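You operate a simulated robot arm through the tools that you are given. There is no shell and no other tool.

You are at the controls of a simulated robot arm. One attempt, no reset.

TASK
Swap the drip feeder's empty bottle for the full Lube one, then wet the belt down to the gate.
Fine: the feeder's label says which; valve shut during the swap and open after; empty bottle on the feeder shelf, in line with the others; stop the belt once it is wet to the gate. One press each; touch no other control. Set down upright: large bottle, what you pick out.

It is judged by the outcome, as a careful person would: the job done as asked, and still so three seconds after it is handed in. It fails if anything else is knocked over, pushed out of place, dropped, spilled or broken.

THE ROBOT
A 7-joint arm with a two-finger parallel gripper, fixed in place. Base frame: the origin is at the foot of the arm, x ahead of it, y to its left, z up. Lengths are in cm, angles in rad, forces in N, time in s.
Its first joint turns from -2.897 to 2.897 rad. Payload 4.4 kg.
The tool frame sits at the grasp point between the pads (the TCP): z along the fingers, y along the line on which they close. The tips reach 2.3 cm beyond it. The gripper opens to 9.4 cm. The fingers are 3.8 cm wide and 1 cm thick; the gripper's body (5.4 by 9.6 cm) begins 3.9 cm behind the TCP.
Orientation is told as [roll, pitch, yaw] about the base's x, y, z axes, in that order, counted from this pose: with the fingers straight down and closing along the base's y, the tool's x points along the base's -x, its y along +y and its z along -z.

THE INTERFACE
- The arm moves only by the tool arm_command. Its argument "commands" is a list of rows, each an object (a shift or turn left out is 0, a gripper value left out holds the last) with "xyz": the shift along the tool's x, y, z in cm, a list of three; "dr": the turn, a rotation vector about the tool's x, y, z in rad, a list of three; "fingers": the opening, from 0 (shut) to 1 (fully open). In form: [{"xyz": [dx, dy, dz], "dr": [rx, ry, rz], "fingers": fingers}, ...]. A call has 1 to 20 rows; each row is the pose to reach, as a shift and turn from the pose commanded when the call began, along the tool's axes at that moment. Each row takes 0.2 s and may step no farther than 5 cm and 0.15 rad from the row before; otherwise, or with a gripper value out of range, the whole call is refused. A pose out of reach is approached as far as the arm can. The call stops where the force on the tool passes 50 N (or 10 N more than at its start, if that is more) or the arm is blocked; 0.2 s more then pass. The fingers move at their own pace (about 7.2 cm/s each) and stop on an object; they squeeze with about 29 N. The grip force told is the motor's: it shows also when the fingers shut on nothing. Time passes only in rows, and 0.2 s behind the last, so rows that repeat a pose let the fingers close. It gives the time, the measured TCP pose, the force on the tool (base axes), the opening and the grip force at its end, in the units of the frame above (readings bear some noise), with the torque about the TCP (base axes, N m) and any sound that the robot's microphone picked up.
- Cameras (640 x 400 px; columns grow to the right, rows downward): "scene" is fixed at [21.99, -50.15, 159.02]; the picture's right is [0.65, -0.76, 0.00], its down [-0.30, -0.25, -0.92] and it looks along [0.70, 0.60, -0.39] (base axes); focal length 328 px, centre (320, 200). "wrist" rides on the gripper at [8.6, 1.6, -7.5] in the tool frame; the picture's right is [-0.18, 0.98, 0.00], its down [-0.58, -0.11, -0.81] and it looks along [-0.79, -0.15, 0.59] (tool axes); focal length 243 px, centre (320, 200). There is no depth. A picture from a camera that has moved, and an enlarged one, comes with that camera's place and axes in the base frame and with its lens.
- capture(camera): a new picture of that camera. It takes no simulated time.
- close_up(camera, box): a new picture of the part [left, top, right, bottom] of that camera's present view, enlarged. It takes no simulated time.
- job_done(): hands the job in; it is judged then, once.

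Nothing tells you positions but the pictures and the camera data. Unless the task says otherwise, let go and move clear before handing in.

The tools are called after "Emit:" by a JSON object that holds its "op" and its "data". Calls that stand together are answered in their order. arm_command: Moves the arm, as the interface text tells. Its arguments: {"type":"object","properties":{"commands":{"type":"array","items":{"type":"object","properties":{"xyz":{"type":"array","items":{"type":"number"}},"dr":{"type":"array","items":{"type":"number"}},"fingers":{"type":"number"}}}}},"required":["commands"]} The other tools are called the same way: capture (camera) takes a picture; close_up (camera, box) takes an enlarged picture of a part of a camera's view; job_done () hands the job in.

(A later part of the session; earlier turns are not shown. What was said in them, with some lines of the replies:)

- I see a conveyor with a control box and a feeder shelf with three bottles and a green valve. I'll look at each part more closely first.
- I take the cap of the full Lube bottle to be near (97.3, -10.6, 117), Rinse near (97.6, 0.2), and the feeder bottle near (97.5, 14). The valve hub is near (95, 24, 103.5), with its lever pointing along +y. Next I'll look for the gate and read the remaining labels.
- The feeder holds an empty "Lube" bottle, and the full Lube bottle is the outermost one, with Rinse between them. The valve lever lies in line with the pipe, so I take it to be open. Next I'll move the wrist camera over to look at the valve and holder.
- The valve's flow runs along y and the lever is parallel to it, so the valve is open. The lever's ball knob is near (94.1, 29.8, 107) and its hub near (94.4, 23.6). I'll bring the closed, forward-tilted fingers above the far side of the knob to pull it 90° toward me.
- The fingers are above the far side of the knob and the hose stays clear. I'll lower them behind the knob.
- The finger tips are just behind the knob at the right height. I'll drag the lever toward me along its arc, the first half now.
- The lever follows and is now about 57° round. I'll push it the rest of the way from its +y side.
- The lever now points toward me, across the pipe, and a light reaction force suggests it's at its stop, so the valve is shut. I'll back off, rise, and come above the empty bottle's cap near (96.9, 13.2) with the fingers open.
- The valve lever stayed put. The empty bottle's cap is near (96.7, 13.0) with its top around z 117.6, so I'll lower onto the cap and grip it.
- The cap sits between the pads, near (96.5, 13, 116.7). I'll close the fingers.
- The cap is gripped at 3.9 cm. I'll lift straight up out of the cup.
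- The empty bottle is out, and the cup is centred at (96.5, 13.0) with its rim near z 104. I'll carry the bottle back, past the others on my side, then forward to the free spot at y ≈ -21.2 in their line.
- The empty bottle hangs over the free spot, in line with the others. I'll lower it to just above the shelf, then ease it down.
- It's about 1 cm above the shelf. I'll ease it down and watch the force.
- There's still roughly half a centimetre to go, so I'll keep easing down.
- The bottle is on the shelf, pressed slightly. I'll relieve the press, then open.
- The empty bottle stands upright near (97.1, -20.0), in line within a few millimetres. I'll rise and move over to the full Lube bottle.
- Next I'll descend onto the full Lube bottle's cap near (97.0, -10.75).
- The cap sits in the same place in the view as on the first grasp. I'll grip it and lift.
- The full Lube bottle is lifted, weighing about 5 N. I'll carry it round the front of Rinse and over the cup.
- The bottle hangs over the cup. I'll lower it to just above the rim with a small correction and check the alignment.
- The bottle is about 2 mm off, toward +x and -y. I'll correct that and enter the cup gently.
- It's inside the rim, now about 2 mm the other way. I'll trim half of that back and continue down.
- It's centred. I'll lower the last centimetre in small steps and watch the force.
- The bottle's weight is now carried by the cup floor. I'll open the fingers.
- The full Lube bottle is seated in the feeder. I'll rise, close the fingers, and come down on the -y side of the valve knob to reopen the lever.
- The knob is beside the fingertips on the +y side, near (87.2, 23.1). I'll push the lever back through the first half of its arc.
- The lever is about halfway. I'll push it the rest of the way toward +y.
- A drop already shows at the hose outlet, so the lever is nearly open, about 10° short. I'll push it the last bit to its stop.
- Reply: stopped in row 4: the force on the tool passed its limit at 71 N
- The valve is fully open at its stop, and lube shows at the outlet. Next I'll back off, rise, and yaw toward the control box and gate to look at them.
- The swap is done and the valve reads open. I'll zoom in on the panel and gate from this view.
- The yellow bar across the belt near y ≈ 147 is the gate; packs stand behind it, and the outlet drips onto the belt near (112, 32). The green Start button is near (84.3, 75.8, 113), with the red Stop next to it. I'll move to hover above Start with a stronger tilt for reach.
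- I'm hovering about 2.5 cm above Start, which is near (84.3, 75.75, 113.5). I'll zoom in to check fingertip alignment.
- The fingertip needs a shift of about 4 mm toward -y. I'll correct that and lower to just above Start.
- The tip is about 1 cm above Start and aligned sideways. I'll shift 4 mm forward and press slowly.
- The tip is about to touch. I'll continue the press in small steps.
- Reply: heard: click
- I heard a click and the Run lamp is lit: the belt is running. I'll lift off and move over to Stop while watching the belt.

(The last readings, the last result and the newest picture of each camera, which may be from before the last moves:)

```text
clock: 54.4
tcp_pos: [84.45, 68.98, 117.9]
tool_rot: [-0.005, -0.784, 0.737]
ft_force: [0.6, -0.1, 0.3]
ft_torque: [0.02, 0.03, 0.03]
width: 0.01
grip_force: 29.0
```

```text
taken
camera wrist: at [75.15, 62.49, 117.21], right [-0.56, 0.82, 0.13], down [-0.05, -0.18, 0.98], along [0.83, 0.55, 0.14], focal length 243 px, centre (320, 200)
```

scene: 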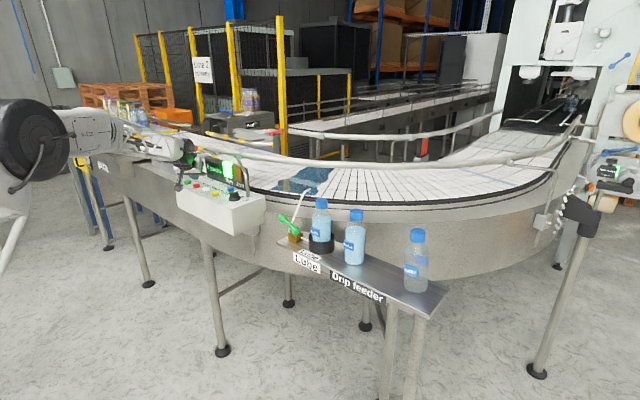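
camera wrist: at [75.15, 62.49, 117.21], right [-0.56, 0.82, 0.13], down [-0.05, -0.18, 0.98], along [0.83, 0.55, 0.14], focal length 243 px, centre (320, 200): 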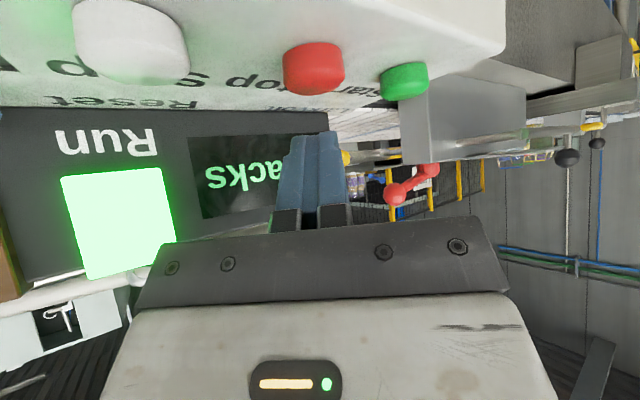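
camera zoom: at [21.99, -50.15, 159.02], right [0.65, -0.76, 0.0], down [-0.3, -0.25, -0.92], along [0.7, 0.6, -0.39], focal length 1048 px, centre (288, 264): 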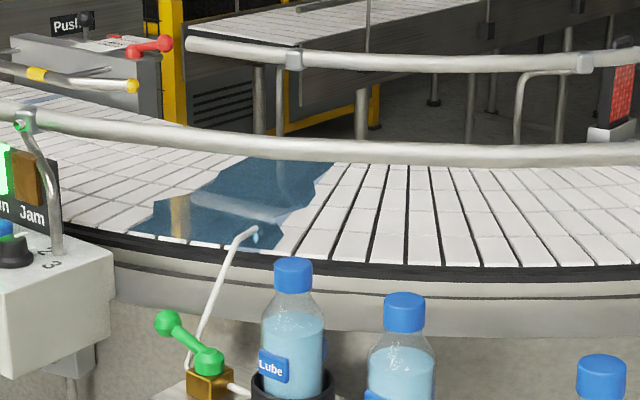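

The wet patch moves left toward the yellow gate, at roughly 11 cm/s. I'll fine-tune the hover just above Stop while it travels.

Emit:
{"op": "arm_command", "data": {"commands": [{"xyz": [0.4, -0.4, 0.4]}, {"xyz": [0.92, -0.4, 0.92]}, {"xyz": [0.92, -0.4, 0.92]}]}}

Emit:
{"op": "close_up", "data": {"camera": "scene", "box": [160, 155, 220, 195]}}

Emit:
{"op": "close_up", "data": {"camera": "scene", "box": [90, 90, 330, 230]}}

Emit:
{"op": "capture", "data": {"camera": "wrist"}}

```text
clock: 55.2
tcp_pos: [84.76, 68.69, 116.59]
tool_rot: [-0.004, -0.783, 0.737]
ft_force: [-1.2, 0.2, 0.1]
ft_torque: [0.02, -0.02, 0.0]
width: 0.0
grip_force: 29.0
```

```text
10.00 times, centred on (190, 175) of scene
camera zoom: at [21.99, -50.15, 159.02], right [0.65, -0.76, 0.0], down [-0.3, -0.25, -0.92], along [0.7, 0.6, -0.39], focal length 3275 px, centre (1620, 450)
```

zoom: 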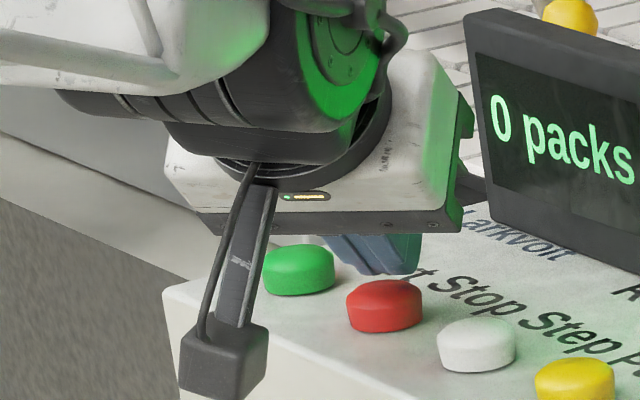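

```text
2.67 times, centred on (210, 160) of scene
camera zoom: at [21.99, -50.15, 159.02], right [0.65, -0.76, 0.0], down [-0.3, -0.25, -0.92], along [0.7, 0.6, -0.39], focal length 873 px, centre (613, 307)
```

zoom: 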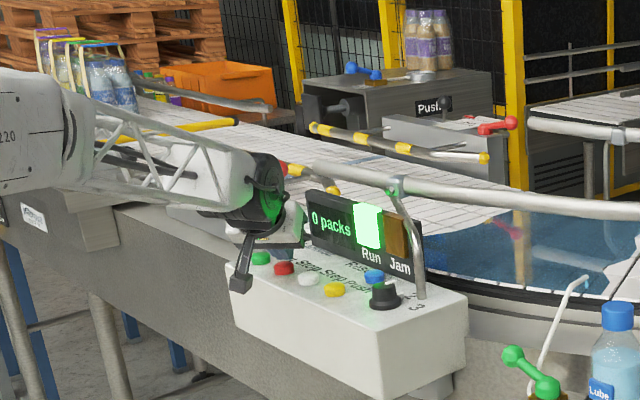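

```text
taken
camera wrist: at [75.42, 62.24, 115.94], right [-0.56, 0.82, 0.13], down [-0.05, -0.18, 0.98], along [0.83, 0.54, 0.14], focal length 243 px, centre (320, 200)
```

wrist: 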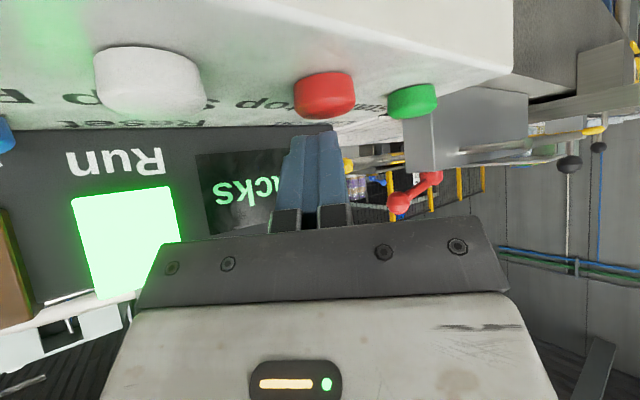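

Now I'll look at the belt more closely to track the wet front.

Emit:
{"op": "close_up", "data": {"camera": "scene", "box": [200, 130, 330, 210]}}

Emit:
{"op": "close_up", "data": {"camera": "scene", "box": [110, 110, 240, 190]}}

```text
4.92 times, centred on (265, 170) of scene
camera zoom: at [21.99, -50.15, 159.02], right [0.65, -0.76, 0.0], down [-0.3, -0.25, -0.92], along [0.7, 0.6, -0.39], focal length 1612 px, centre (591, 348)
```

zoom: 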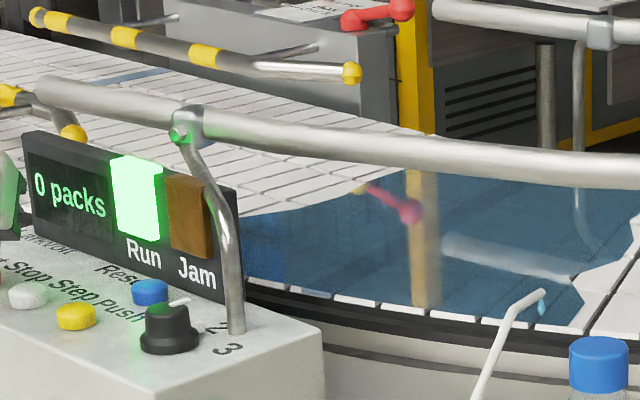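

```text
4.92 times, centred on (175, 150) of scene
camera zoom: at [21.99, -50.15, 159.02], right [0.65, -0.76, 0.0], down [-0.3, -0.25, -0.92], along [0.7, 0.6, -0.39], focal length 1612 px, centre (1034, 446)
```

zoom: 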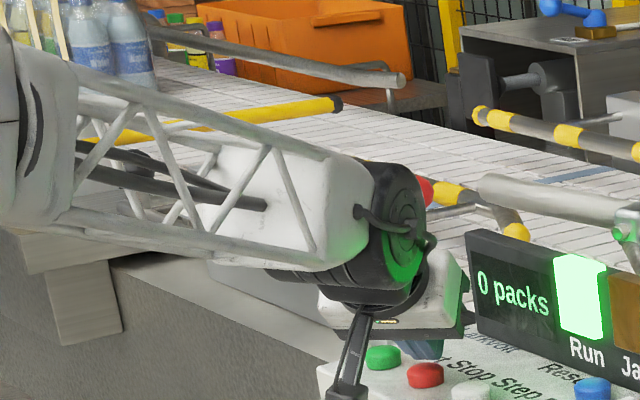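

The wet front is straight across the belt at about y 69 and moving faster than I first judged; the gate is at roughly y 175–180. I'll hold briefly to measure the speed.

Emit:
{"op": "arm_command", "data": {"commands": [{"xyz": [0, -0.1, 0]}, {"xyz": [0, -0.1, 0]}, {"xyz": [0, -0.1, 0]}]}}

Emit:
{"op": "close_up", "data": {"camera": "scene", "box": [200, 130, 330, 210]}}

Emit:
{"op": "close_up", "data": {"camera": "scene", "box": [110, 110, 240, 190]}}

```text
clock: 56.0
tcp_pos: [84.92, 68.73, 116.74]
tool_rot: [-0.003, -0.785, 0.737]
ft_force: [-0.8, -0.5, 0.5]
ft_torque: [-0.03, 0.0, -0.01]
width: 0.0
grip_force: 29.2
```

```text
4.92 times, centred on (265, 170) of scene
camera zoom: at [21.99, -50.15, 159.02], right [0.65, -0.76, 0.0], down [-0.3, -0.25, -0.92], along [0.7, 0.6, -0.39], focal length 1612 px, centre (591, 348)
```

zoom: 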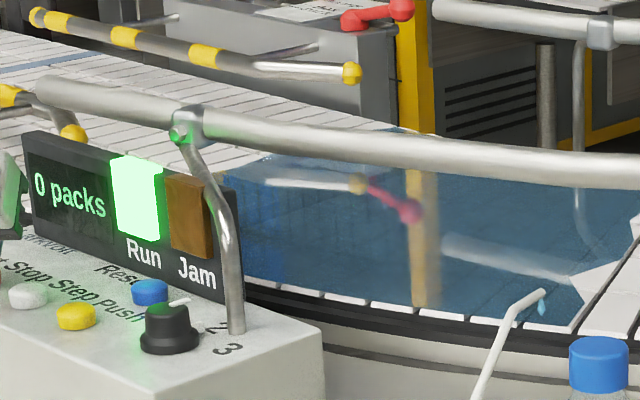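

```text
4.92 times, centred on (175, 150) of scene
camera zoom: at [21.99, -50.15, 159.02], right [0.65, -0.76, 0.0], down [-0.3, -0.25, -0.92], along [0.7, 0.6, -0.39], focal length 1612 px, centre (1034, 446)
```

zoom: 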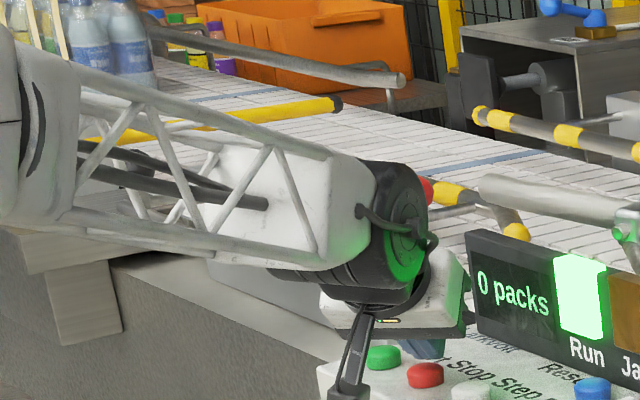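

The front is at about y 84, so the speed is around 18 cm/s, leaving about 5 s to the gate. I'll hold for 2 s and re-measure.

Emit:
{"op": "arm_command", "data": {"commands": [{"xyz": [0, 0, 0]}, {"xyz": [0, 0, 0]}, {"xyz": [0, 0, 0]}, {"xyz": [0, 0, 0]}, {"xyz": [0, 0, 0]}, {"xyz": [0, 0, 0]}, {"xyz": [0, 0, 0]}, {"xyz": [0, 0, 0]}, {"xyz": [0, 0, 0]}]}}

Emit:
{"op": "close_up", "data": {"camera": "scene", "box": [110, 110, 240, 190]}}

Emit:
{"op": "capture", "data": {"camera": "wrist"}}

Emit:
{"op": "close_up", "data": {"camera": "scene", "box": [160, 155, 220, 195]}}

```text
clock: 58.0
tcp_pos: [85.01, 68.74, 116.83]
tool_rot: [-0.002, -0.784, 0.735]
ft_force: [0.1, -0.3, -0.2]
ft_torque: [0.0, 0.02, -0.01]
width: 0.01
grip_force: 28.9
```

```text
4.92 times, centred on (175, 150) of scene
camera zoom: at [21.99, -50.15, 159.02], right [0.65, -0.76, 0.0], down [-0.3, -0.25, -0.92], along [0.7, 0.6, -0.39], focal length 1612 px, centre (1034, 446)
```

zoom: 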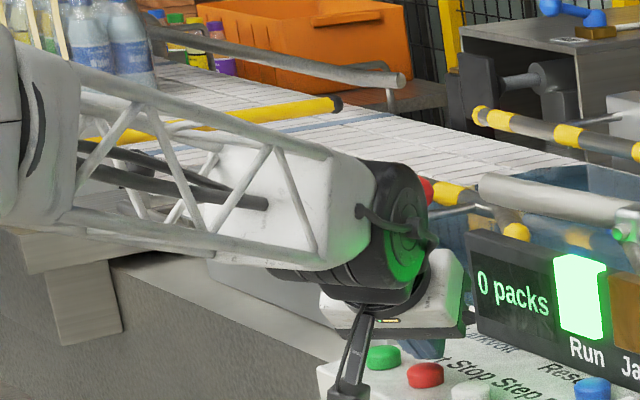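

```text
taken
camera wrist: at [75.55, 62.2, 115.98], right [-0.56, 0.82, 0.13], down [-0.05, -0.18, 0.98], along [0.83, 0.54, 0.14], focal length 243 px, centre (320, 200)
```

wrist: 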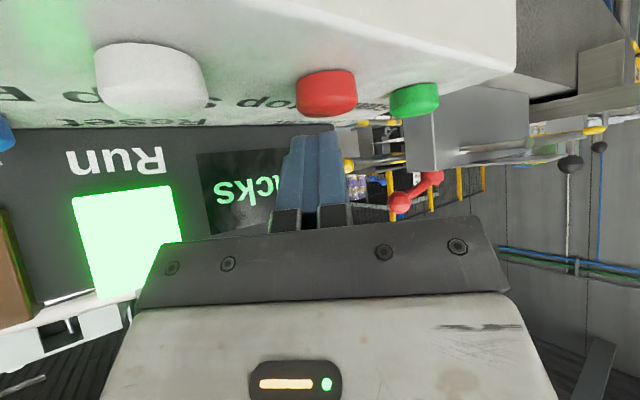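

```text
10.00 times, centred on (190, 175) of scene
camera zoom: at [21.99, -50.15, 159.02], right [0.65, -0.76, 0.0], down [-0.3, -0.25, -0.92], along [0.7, 0.6, -0.39], focal length 3275 px, centre (1620, 450)
```

zoom: 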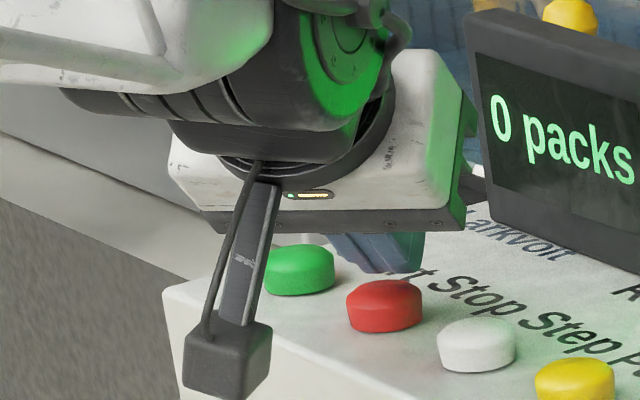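

The front is at about y 126, moving at 20 cm/s. I need a better fix on the gate's position before stopping.

Emit:
{"op": "close_up", "data": {"camera": "wrist", "box": [480, 90, 640, 190]}}

Emit:
{"op": "close_up", "data": {"camera": "scene", "box": [100, 105, 200, 165]}}

Emit:
{"op": "close_up", "data": {"camera": "wrist", "box": [330, 100, 460, 220]}}

```text
4.00 times, centred on (560, 140) of wrist
camera zoom: at [75.55, 62.2, 115.98], right [-0.56, 0.82, 0.13], down [-0.05, -0.18, 0.98], along [0.83, 0.54, 0.14], focal length 970 px, centre (-640, 440)
```

zoom: 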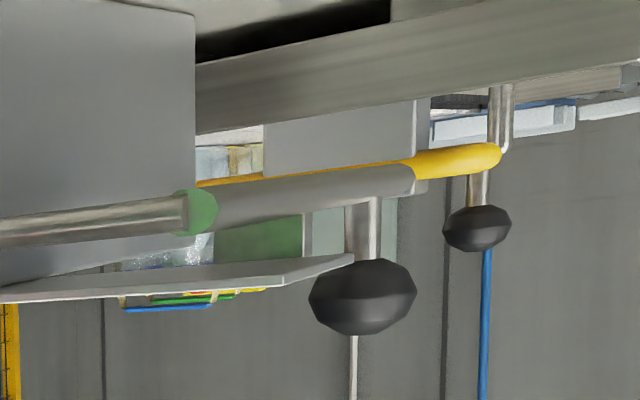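

```text
6.40 times, centred on (150, 135) of scene
camera zoom: at [21.99, -50.15, 159.02], right [0.65, -0.76, 0.0], down [-0.3, -0.25, -0.92], along [0.7, 0.6, -0.39], focal length 2096 px, centre (1408, 616)
```

zoom: 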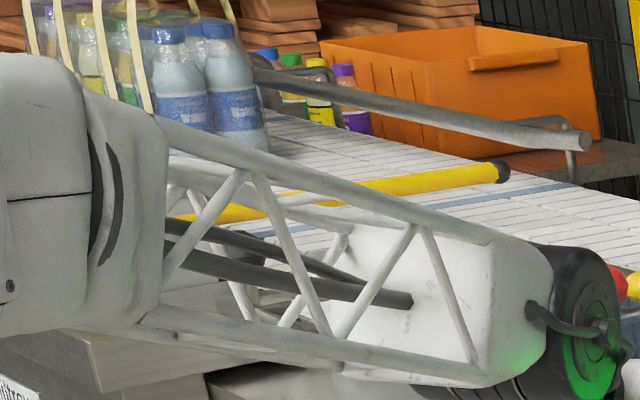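

```text
3.33 times, centred on (395, 160) of wrist
camera zoom: at [75.55, 62.2, 115.98], right [-0.56, 0.82, 0.13], down [-0.05, -0.18, 0.98], along [0.83, 0.54, 0.14], focal length 809 px, centre (70, 333)
```

zoom: 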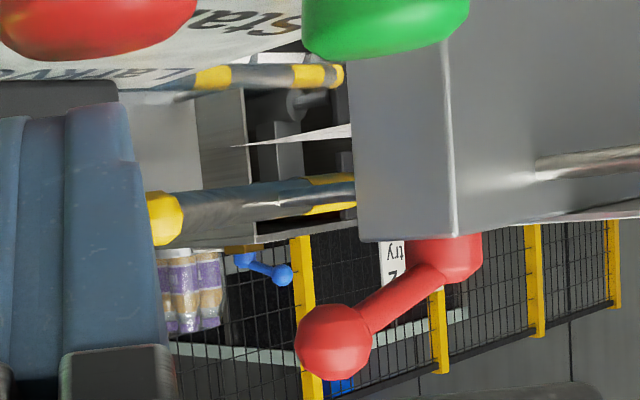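

My best fix puts the gate at y ≈ 165, so the front should reach it at about t = 60. I'll lower slightly closer to Stop while holding until t ≈ 59.4.

Emit:
{"op": "arm_command", "data": {"commands": [{"xyz": [0.1, -0.1, 0.1]}, {"xyz": [0.21, -0.2, 0.21]}, {"xyz": [0.21, -0.2, 0.21]}, {"xyz": [0.21, -0.2, 0.21]}, {"xyz": [0.21, -0.2, 0.21]}]}}

Emit:
{"op": "close_up", "data": {"camera": "scene", "box": [100, 105, 200, 165]}}

Emit:
{"op": "close_up", "data": {"camera": "scene", "box": [110, 110, 240, 190]}}

Emit:
{"op": "close_up", "data": {"camera": "scene", "box": [160, 155, 220, 195]}}

```text
clock: 59.2
tcp_pos: [85.11, 68.52, 116.29]
tool_rot: [-0.002, -0.784, 0.735]
ft_force: [-0.3, 0.5, 1.2]
ft_torque: [-0.01, 0.01, -0.01]
width: 0.0
grip_force: 29.0
```

```text
6.40 times, centred on (150, 135) of scene
camera zoom: at [21.99, -50.15, 159.02], right [0.65, -0.76, 0.0], down [-0.3, -0.25, -0.92], along [0.7, 0.6, -0.39], focal length 2096 px, centre (1408, 616)
```

zoom: 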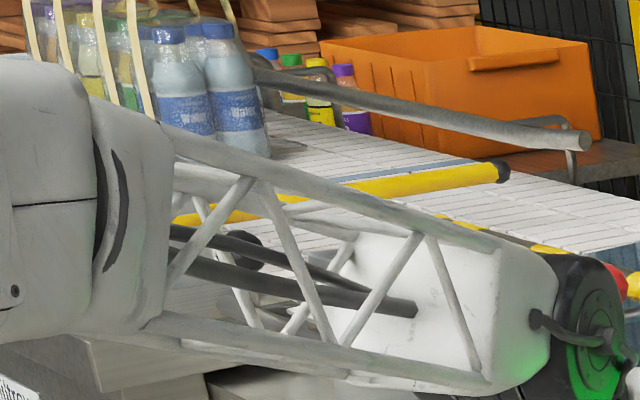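

```text
4.92 times, centred on (175, 150) of scene
camera zoom: at [21.99, -50.15, 159.02], right [0.65, -0.76, 0.0], down [-0.3, -0.25, -0.92], along [0.7, 0.6, -0.39], focal length 1612 px, centre (1034, 446)
```

zoom: 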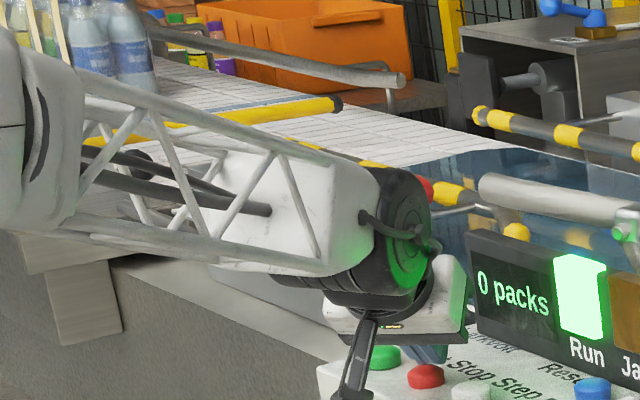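

```text
10.00 times, centred on (190, 175) of scene
camera zoom: at [21.99, -50.15, 159.02], right [0.65, -0.76, 0.0], down [-0.3, -0.25, -0.92], along [0.7, 0.6, -0.39], focal length 3275 px, centre (1620, 450)
```

zoom: 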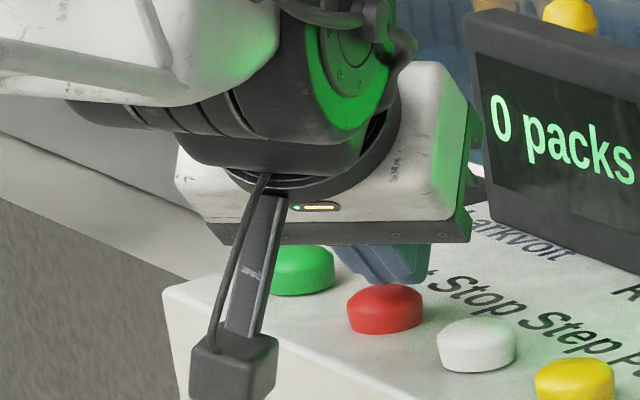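

The front is near y 146 at t = 59.2, so about 1 s remains. I'll take one more short hold and then press.

Emit:
{"op": "arm_command", "data": {"commands": [{"xyz": [0, 0.15, 0]}, {"xyz": [0, 0.15, 0]}]}}

Emit:
{"op": "close_up", "data": {"camera": "scene", "box": [100, 105, 200, 165]}}

Emit:
{"op": "close_up", "data": {"camera": "scene", "box": [160, 115, 240, 165]}}

```text
clock: 59.8
tcp_pos: [84.94, 68.64, 116.31]
tool_rot: [-0.004, -0.782, 0.736]
ft_force: [0.3, -0.8, 0.8]
ft_torque: [-0.02, -0.02, 0.02]
width: 0.01
grip_force: 28.8
```

```text
6.40 times, centred on (150, 135) of scene
camera zoom: at [21.99, -50.15, 159.02], right [0.65, -0.76, 0.0], down [-0.3, -0.25, -0.92], along [0.7, 0.6, -0.39], focal length 2096 px, centre (1408, 616)
```

zoom: 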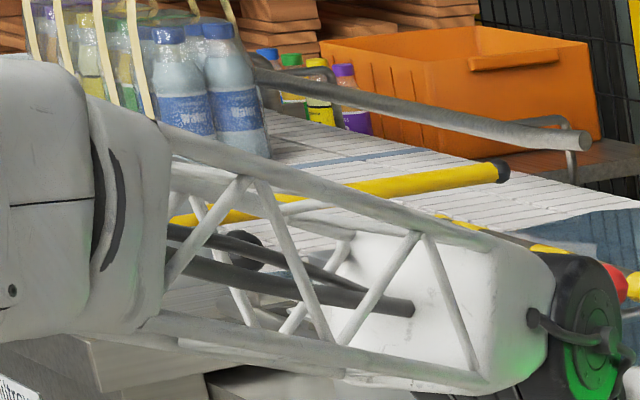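

```text
8.00 times, centred on (200, 140) of scene
camera zoom: at [21.99, -50.15, 159.02], right [0.65, -0.76, 0.0], down [-0.3, -0.25, -0.92], along [0.7, 0.6, -0.39], focal length 2620 px, centre (1280, 680)
```

zoom: 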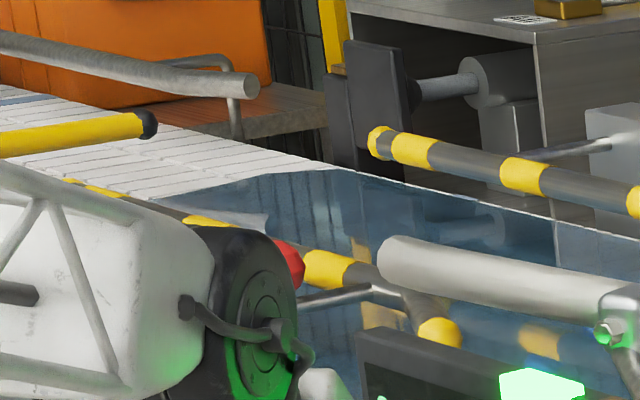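

The front is arriving under the gate now, at about y 162 with the gate near 165. I'll press Stop.

Emit:
{"op": "arm_command", "data": {"commands": [{"xyz": [0.2, 0, 0.2]}, {"xyz": [0.4, 0, 0.4]}]}}

Emit:
{"op": "close_up", "data": {"camera": "scene", "box": [160, 115, 240, 165]}}

Emit:
{"op": "close_up", "data": {"camera": "scene", "box": [160, 155, 260, 218]}}

```text
clock: 60.4
tcp_pos: [85.06, 68.61, 115.91]
tool_rot: [-0.004, -0.786, 0.736]
ft_force: [-1.7, 1.3, 4.5]
ft_torque: [0.06, 0.0, -0.01]
width: 0.0
grip_force: 28.7
heard: click
```

```text
8.00 times, centred on (200, 140) of scene
camera zoom: at [21.99, -50.15, 159.02], right [0.65, -0.76, 0.0], down [-0.3, -0.25, -0.92], along [0.7, 0.6, -0.39], focal length 2620 px, centre (1280, 680)
```

zoom: 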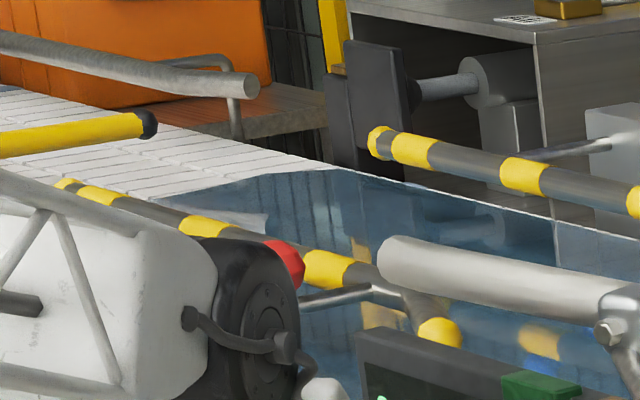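

```text
6.35 times, centred on (210, 186) of scene
camera zoom: at [21.99, -50.15, 159.02], right [0.65, -0.76, 0.0], down [-0.3, -0.25, -0.92], along [0.7, 0.6, -0.39], focal length 2079 px, centre (1018, 286)
```

zoom: 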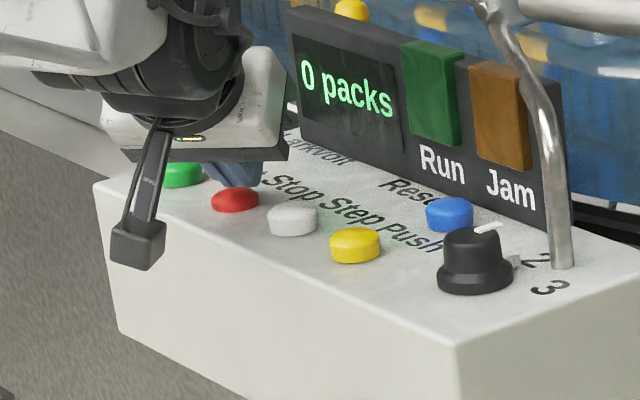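

I heard the click; the Run lamp is off and the belt has stopped with the wet front at the gate line. I'll lift off and back the arm away to check.

Emit:
{"op": "arm_command", "data": {"commands": [{"xyz": [-1.0, 0, -1.0]}, {"xyz": [-2.5, 0, -2.5]}, {"xyz": [-4.5, 0, -4.5]}, {"xyz": [-6, 0, -8]}, {"xyz": [-7, -2, -12]}, {"xyz": [-7, -5, -16]}, {"xyz": [-7, -8, -20]}, {"xyz": [-7, -11, -24]}, {"xyz": [-7, -14, -28]}, {"xyz": [-7, -17, -31]}, {"xyz": [-7, -17, -31]}]}}

Emit:
{"op": "capture", "data": {"camera": "scene"}}

Emit:
{"op": "close_up", "data": {"camera": "scene", "box": [90, 100, 250, 200]}}

Emit:
{"op": "capture", "data": {"camera": "wrist"}}

```text
clock: 62.8
tcp_pos: [83.44, 45.02, 142.94]
tool_rot: [-0.005, -0.786, 0.736]
ft_force: [0.1, -0.2, 0.1]
ft_torque: [-0.02, -0.01, -0.02]
width: 0.02
grip_force: 28.8
```

```text
taken
```

scene: 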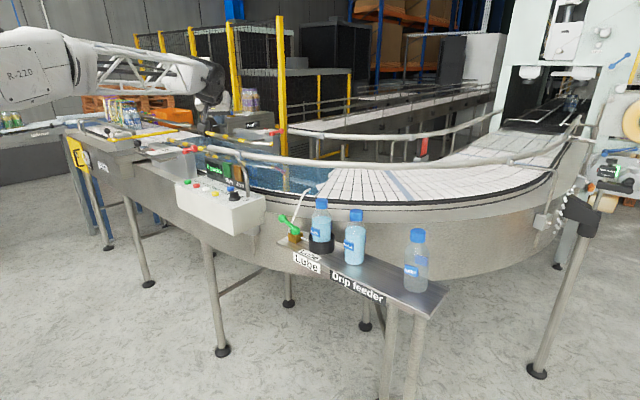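

```text
4.00 times, centred on (170, 150) of scene
camera zoom: at [21.99, -50.15, 159.02], right [0.65, -0.76, 0.0], down [-0.3, -0.25, -0.92], along [0.7, 0.6, -0.39], focal length 1310 px, centre (920, 400)
```

zoom: 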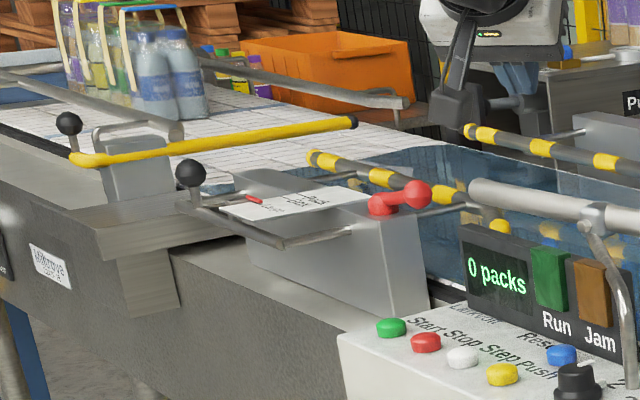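

```text
taken
camera wrist: at [74.12, 38.48, 142.19], right [-0.56, 0.82, 0.13], down [-0.05, -0.18, 0.98], along [0.83, 0.54, 0.14], focal length 243 px, centre (320, 200)
```

wrist: 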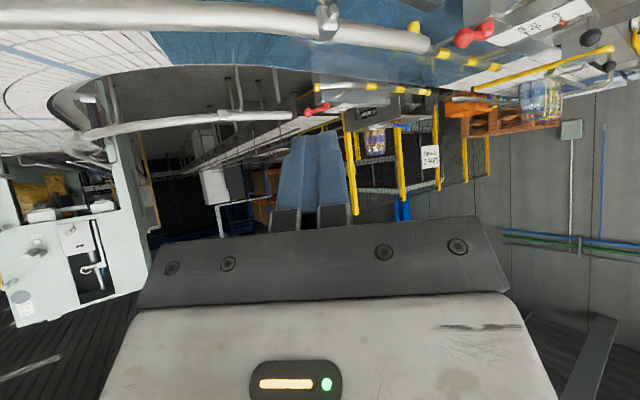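

I'll zoom in on where the wet front stands relative to the gate bar.

Emit:
{"op": "close_up", "data": {"camera": "scene", "box": [100, 115, 210, 165]}}

Emit:
{"op": "close_up", "data": {"camera": "wrist", "box": [400, 10, 640, 140]}}

Emit:
{"op": "close_up", "data": {"camera": "scene", "box": [240, 170, 450, 310]}}

```text
5.82 times, centred on (155, 140) of scene
camera zoom: at [21.99, -50.15, 159.02], right [0.65, -0.76, 0.0], down [-0.3, -0.25, -0.92], along [0.7, 0.6, -0.39], focal length 1906 px, centre (1280, 549)
```

zoom: 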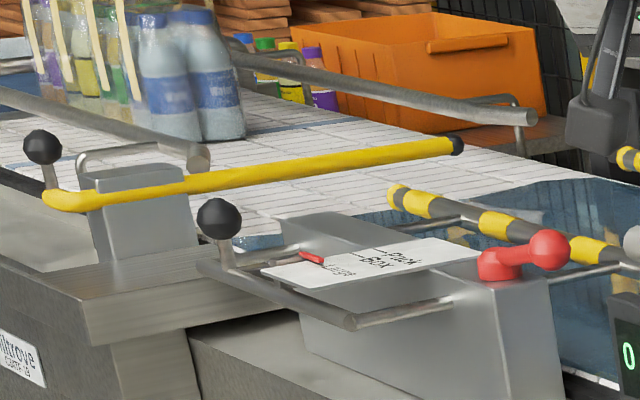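

```text
2.67 times, centred on (520, 75) of wrist
camera zoom: at [74.12, 38.48, 142.19], right [-0.56, 0.82, 0.13], down [-0.05, -0.18, 0.98], along [0.83, 0.54, 0.14], focal length 647 px, centre (-213, 533)
```

zoom: 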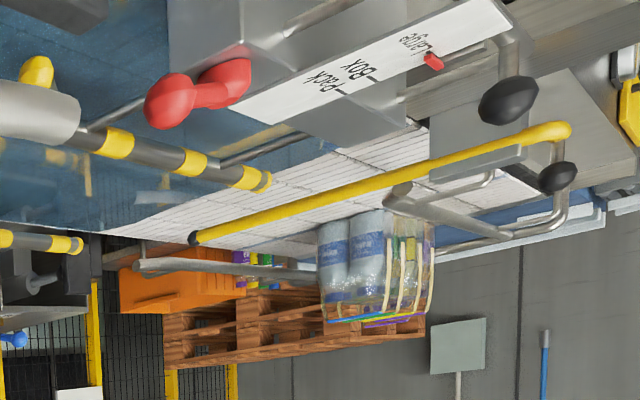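

```text
2.86 times, centred on (345, 240) of scene
camera zoom: at [21.99, -50.15, 159.02], right [0.65, -0.76, 0.0], down [-0.3, -0.25, -0.92], along [0.7, 0.6, -0.39], focal length 936 px, centre (249, 86)
```

zoom: 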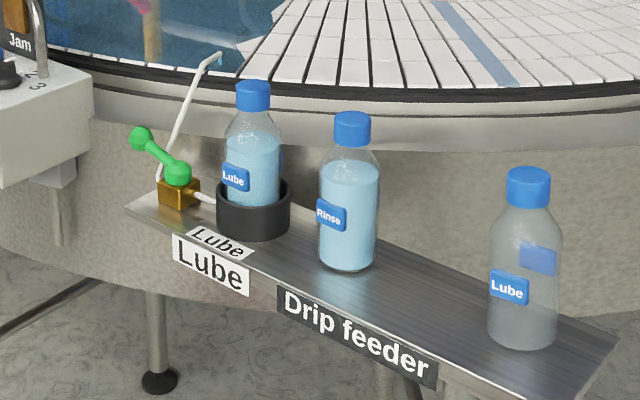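

The wet front looks to be at, or within a few centimetres of, the point under the gate. I'll raise the wrist camera for a steeper view to check.

Emit:
{"op": "arm_command", "data": {"commands": [{"xyz": [0, 0, -4], "dr": [0, 0.08, 0]}, {"xyz": [-2, 0, -8], "dr": [0, 0.16, 0]}, {"xyz": [-4, 0, -12], "dr": [0, 0.24, 0]}, {"xyz": [-6, 0, -16], "dr": [0, 0.32, 0]}, {"xyz": [-8, 0, -20], "dr": [0, 0.4, 0]}, {"xyz": [-10, 0, -24], "dr": [0, 0.48, 0]}, {"xyz": [-12, 0, -28], "dr": [0, 0.55, 0]}, {"xyz": [-14, 0, -32], "dr": [0, 0.6, 0]}, {"xyz": [-16, 0, -36], "dr": [0, 0.65, 0]}, {"xyz": [-16, 0, -36], "dr": [0, 0.65, 0]}]}}

Emit:
{"op": "capture", "data": {"camera": "wrist"}}

Emit:
{"op": "capture", "data": {"camera": "scene"}}

```text
clock: 65.0
tcp_pos: [72.25, 35.0, 176.11]
tool_rot: [-0.003, -0.159, 0.735]
ft_force: [0.6, 0.3, 0.1]
ft_torque: [0.02, -0.01, -0.02]
width: 0.02
grip_force: 29.3
out of reach, approached as far as the arm can: row 9, 10
```

```text
taken
camera wrist: at [64.0, 29.76, 182.25], right [-0.52, 0.85, 0.03], down [0.4, 0.22, 0.89], along [0.75, 0.47, -0.46], focal length 243 px, centre (320, 200)
```

wrist: 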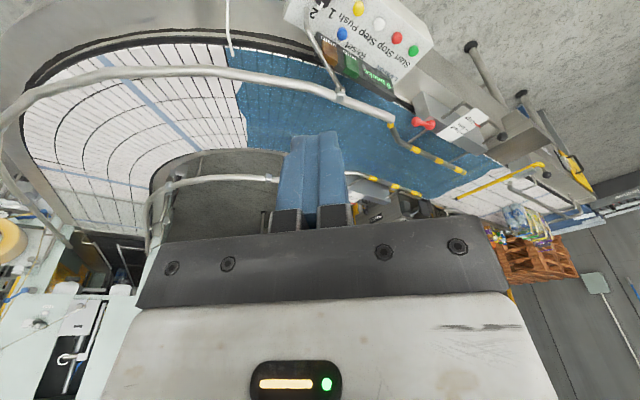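

```text
taken
```

scene: 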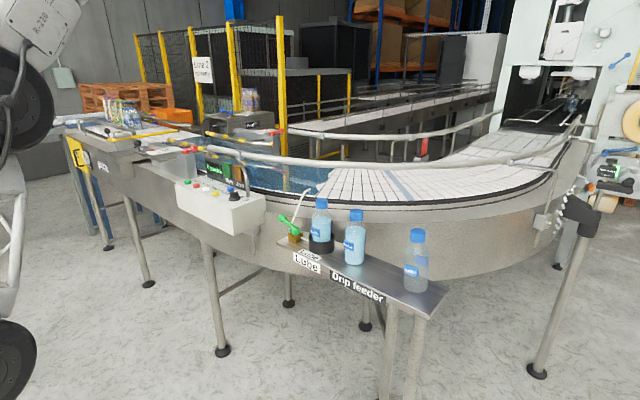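

Emit:
{"op": "close_up", "data": {"camera": "wrist", "box": [400, 120, 600, 245]}}

Emit:
{"op": "close_up", "data": {"camera": "scene", "box": [90, 100, 250, 200]}}

```text
3.20 times, centred on (500, 182) of wrist
camera zoom: at [64.0, 29.76, 182.25], right [-0.52, 0.85, 0.03], down [0.4, 0.22, 0.89], along [0.75, 0.47, -0.46], focal length 776 px, centre (-256, 256)
```

zoom: 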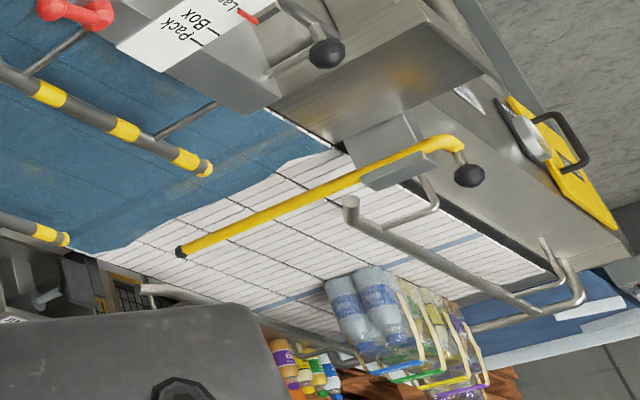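

```text
4.00 times, centred on (170, 150) of scene
camera zoom: at [21.99, -50.15, 159.02], right [0.65, -0.76, 0.0], down [-0.3, -0.25, -0.92], along [0.7, 0.6, -0.39], focal length 1310 px, centre (920, 400)
```

zoom: 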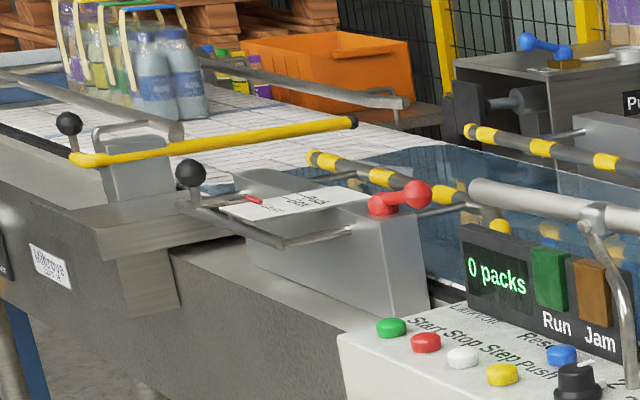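

From the steeper view the wet band ends at about y 165–170. I make that roughly 3 cm short of the gate bar, though my error is about that size. I won't press anything again, since each button gets one press. Otherwise, the full Lube bottle is in the feeder, the valve is open, the empty stands upright in line on the shelf, the belt is stopped and the arm is clear, so I'm handing in.

Emit:
{"op": "job_done", "data": {}}

```text
The job is handed in.
```

The swap is done and the belt is wet almost to the gate, but the wet edge may stop slightly short of it. I stopped the belt as the wet front came under the gate bar. From a steeper view afterwards, I put the wet edge about 3 cm short, and my measurement could be off by about that much. I left it there, because going further would have meant a second press of Start or using another control.

- **Valve:** I shut it before the swap and reopened it fully afterwards. Lube was showing at the outlet.
- **Bottles:** the full Lube bottle is in the feeder cup. The empty one stands upright on the feeder shelf, in line with Rinse to within about half a centimetre. I didn't touch Rinse.
- **Belt:** I pressed Start once and Stop once, and each clicked. The Run lamp is off and the belt is stopped. I pressed no other control.

The arm was clear of everything when I handed in, and I saw nothing knocked over, spilled or out of place.
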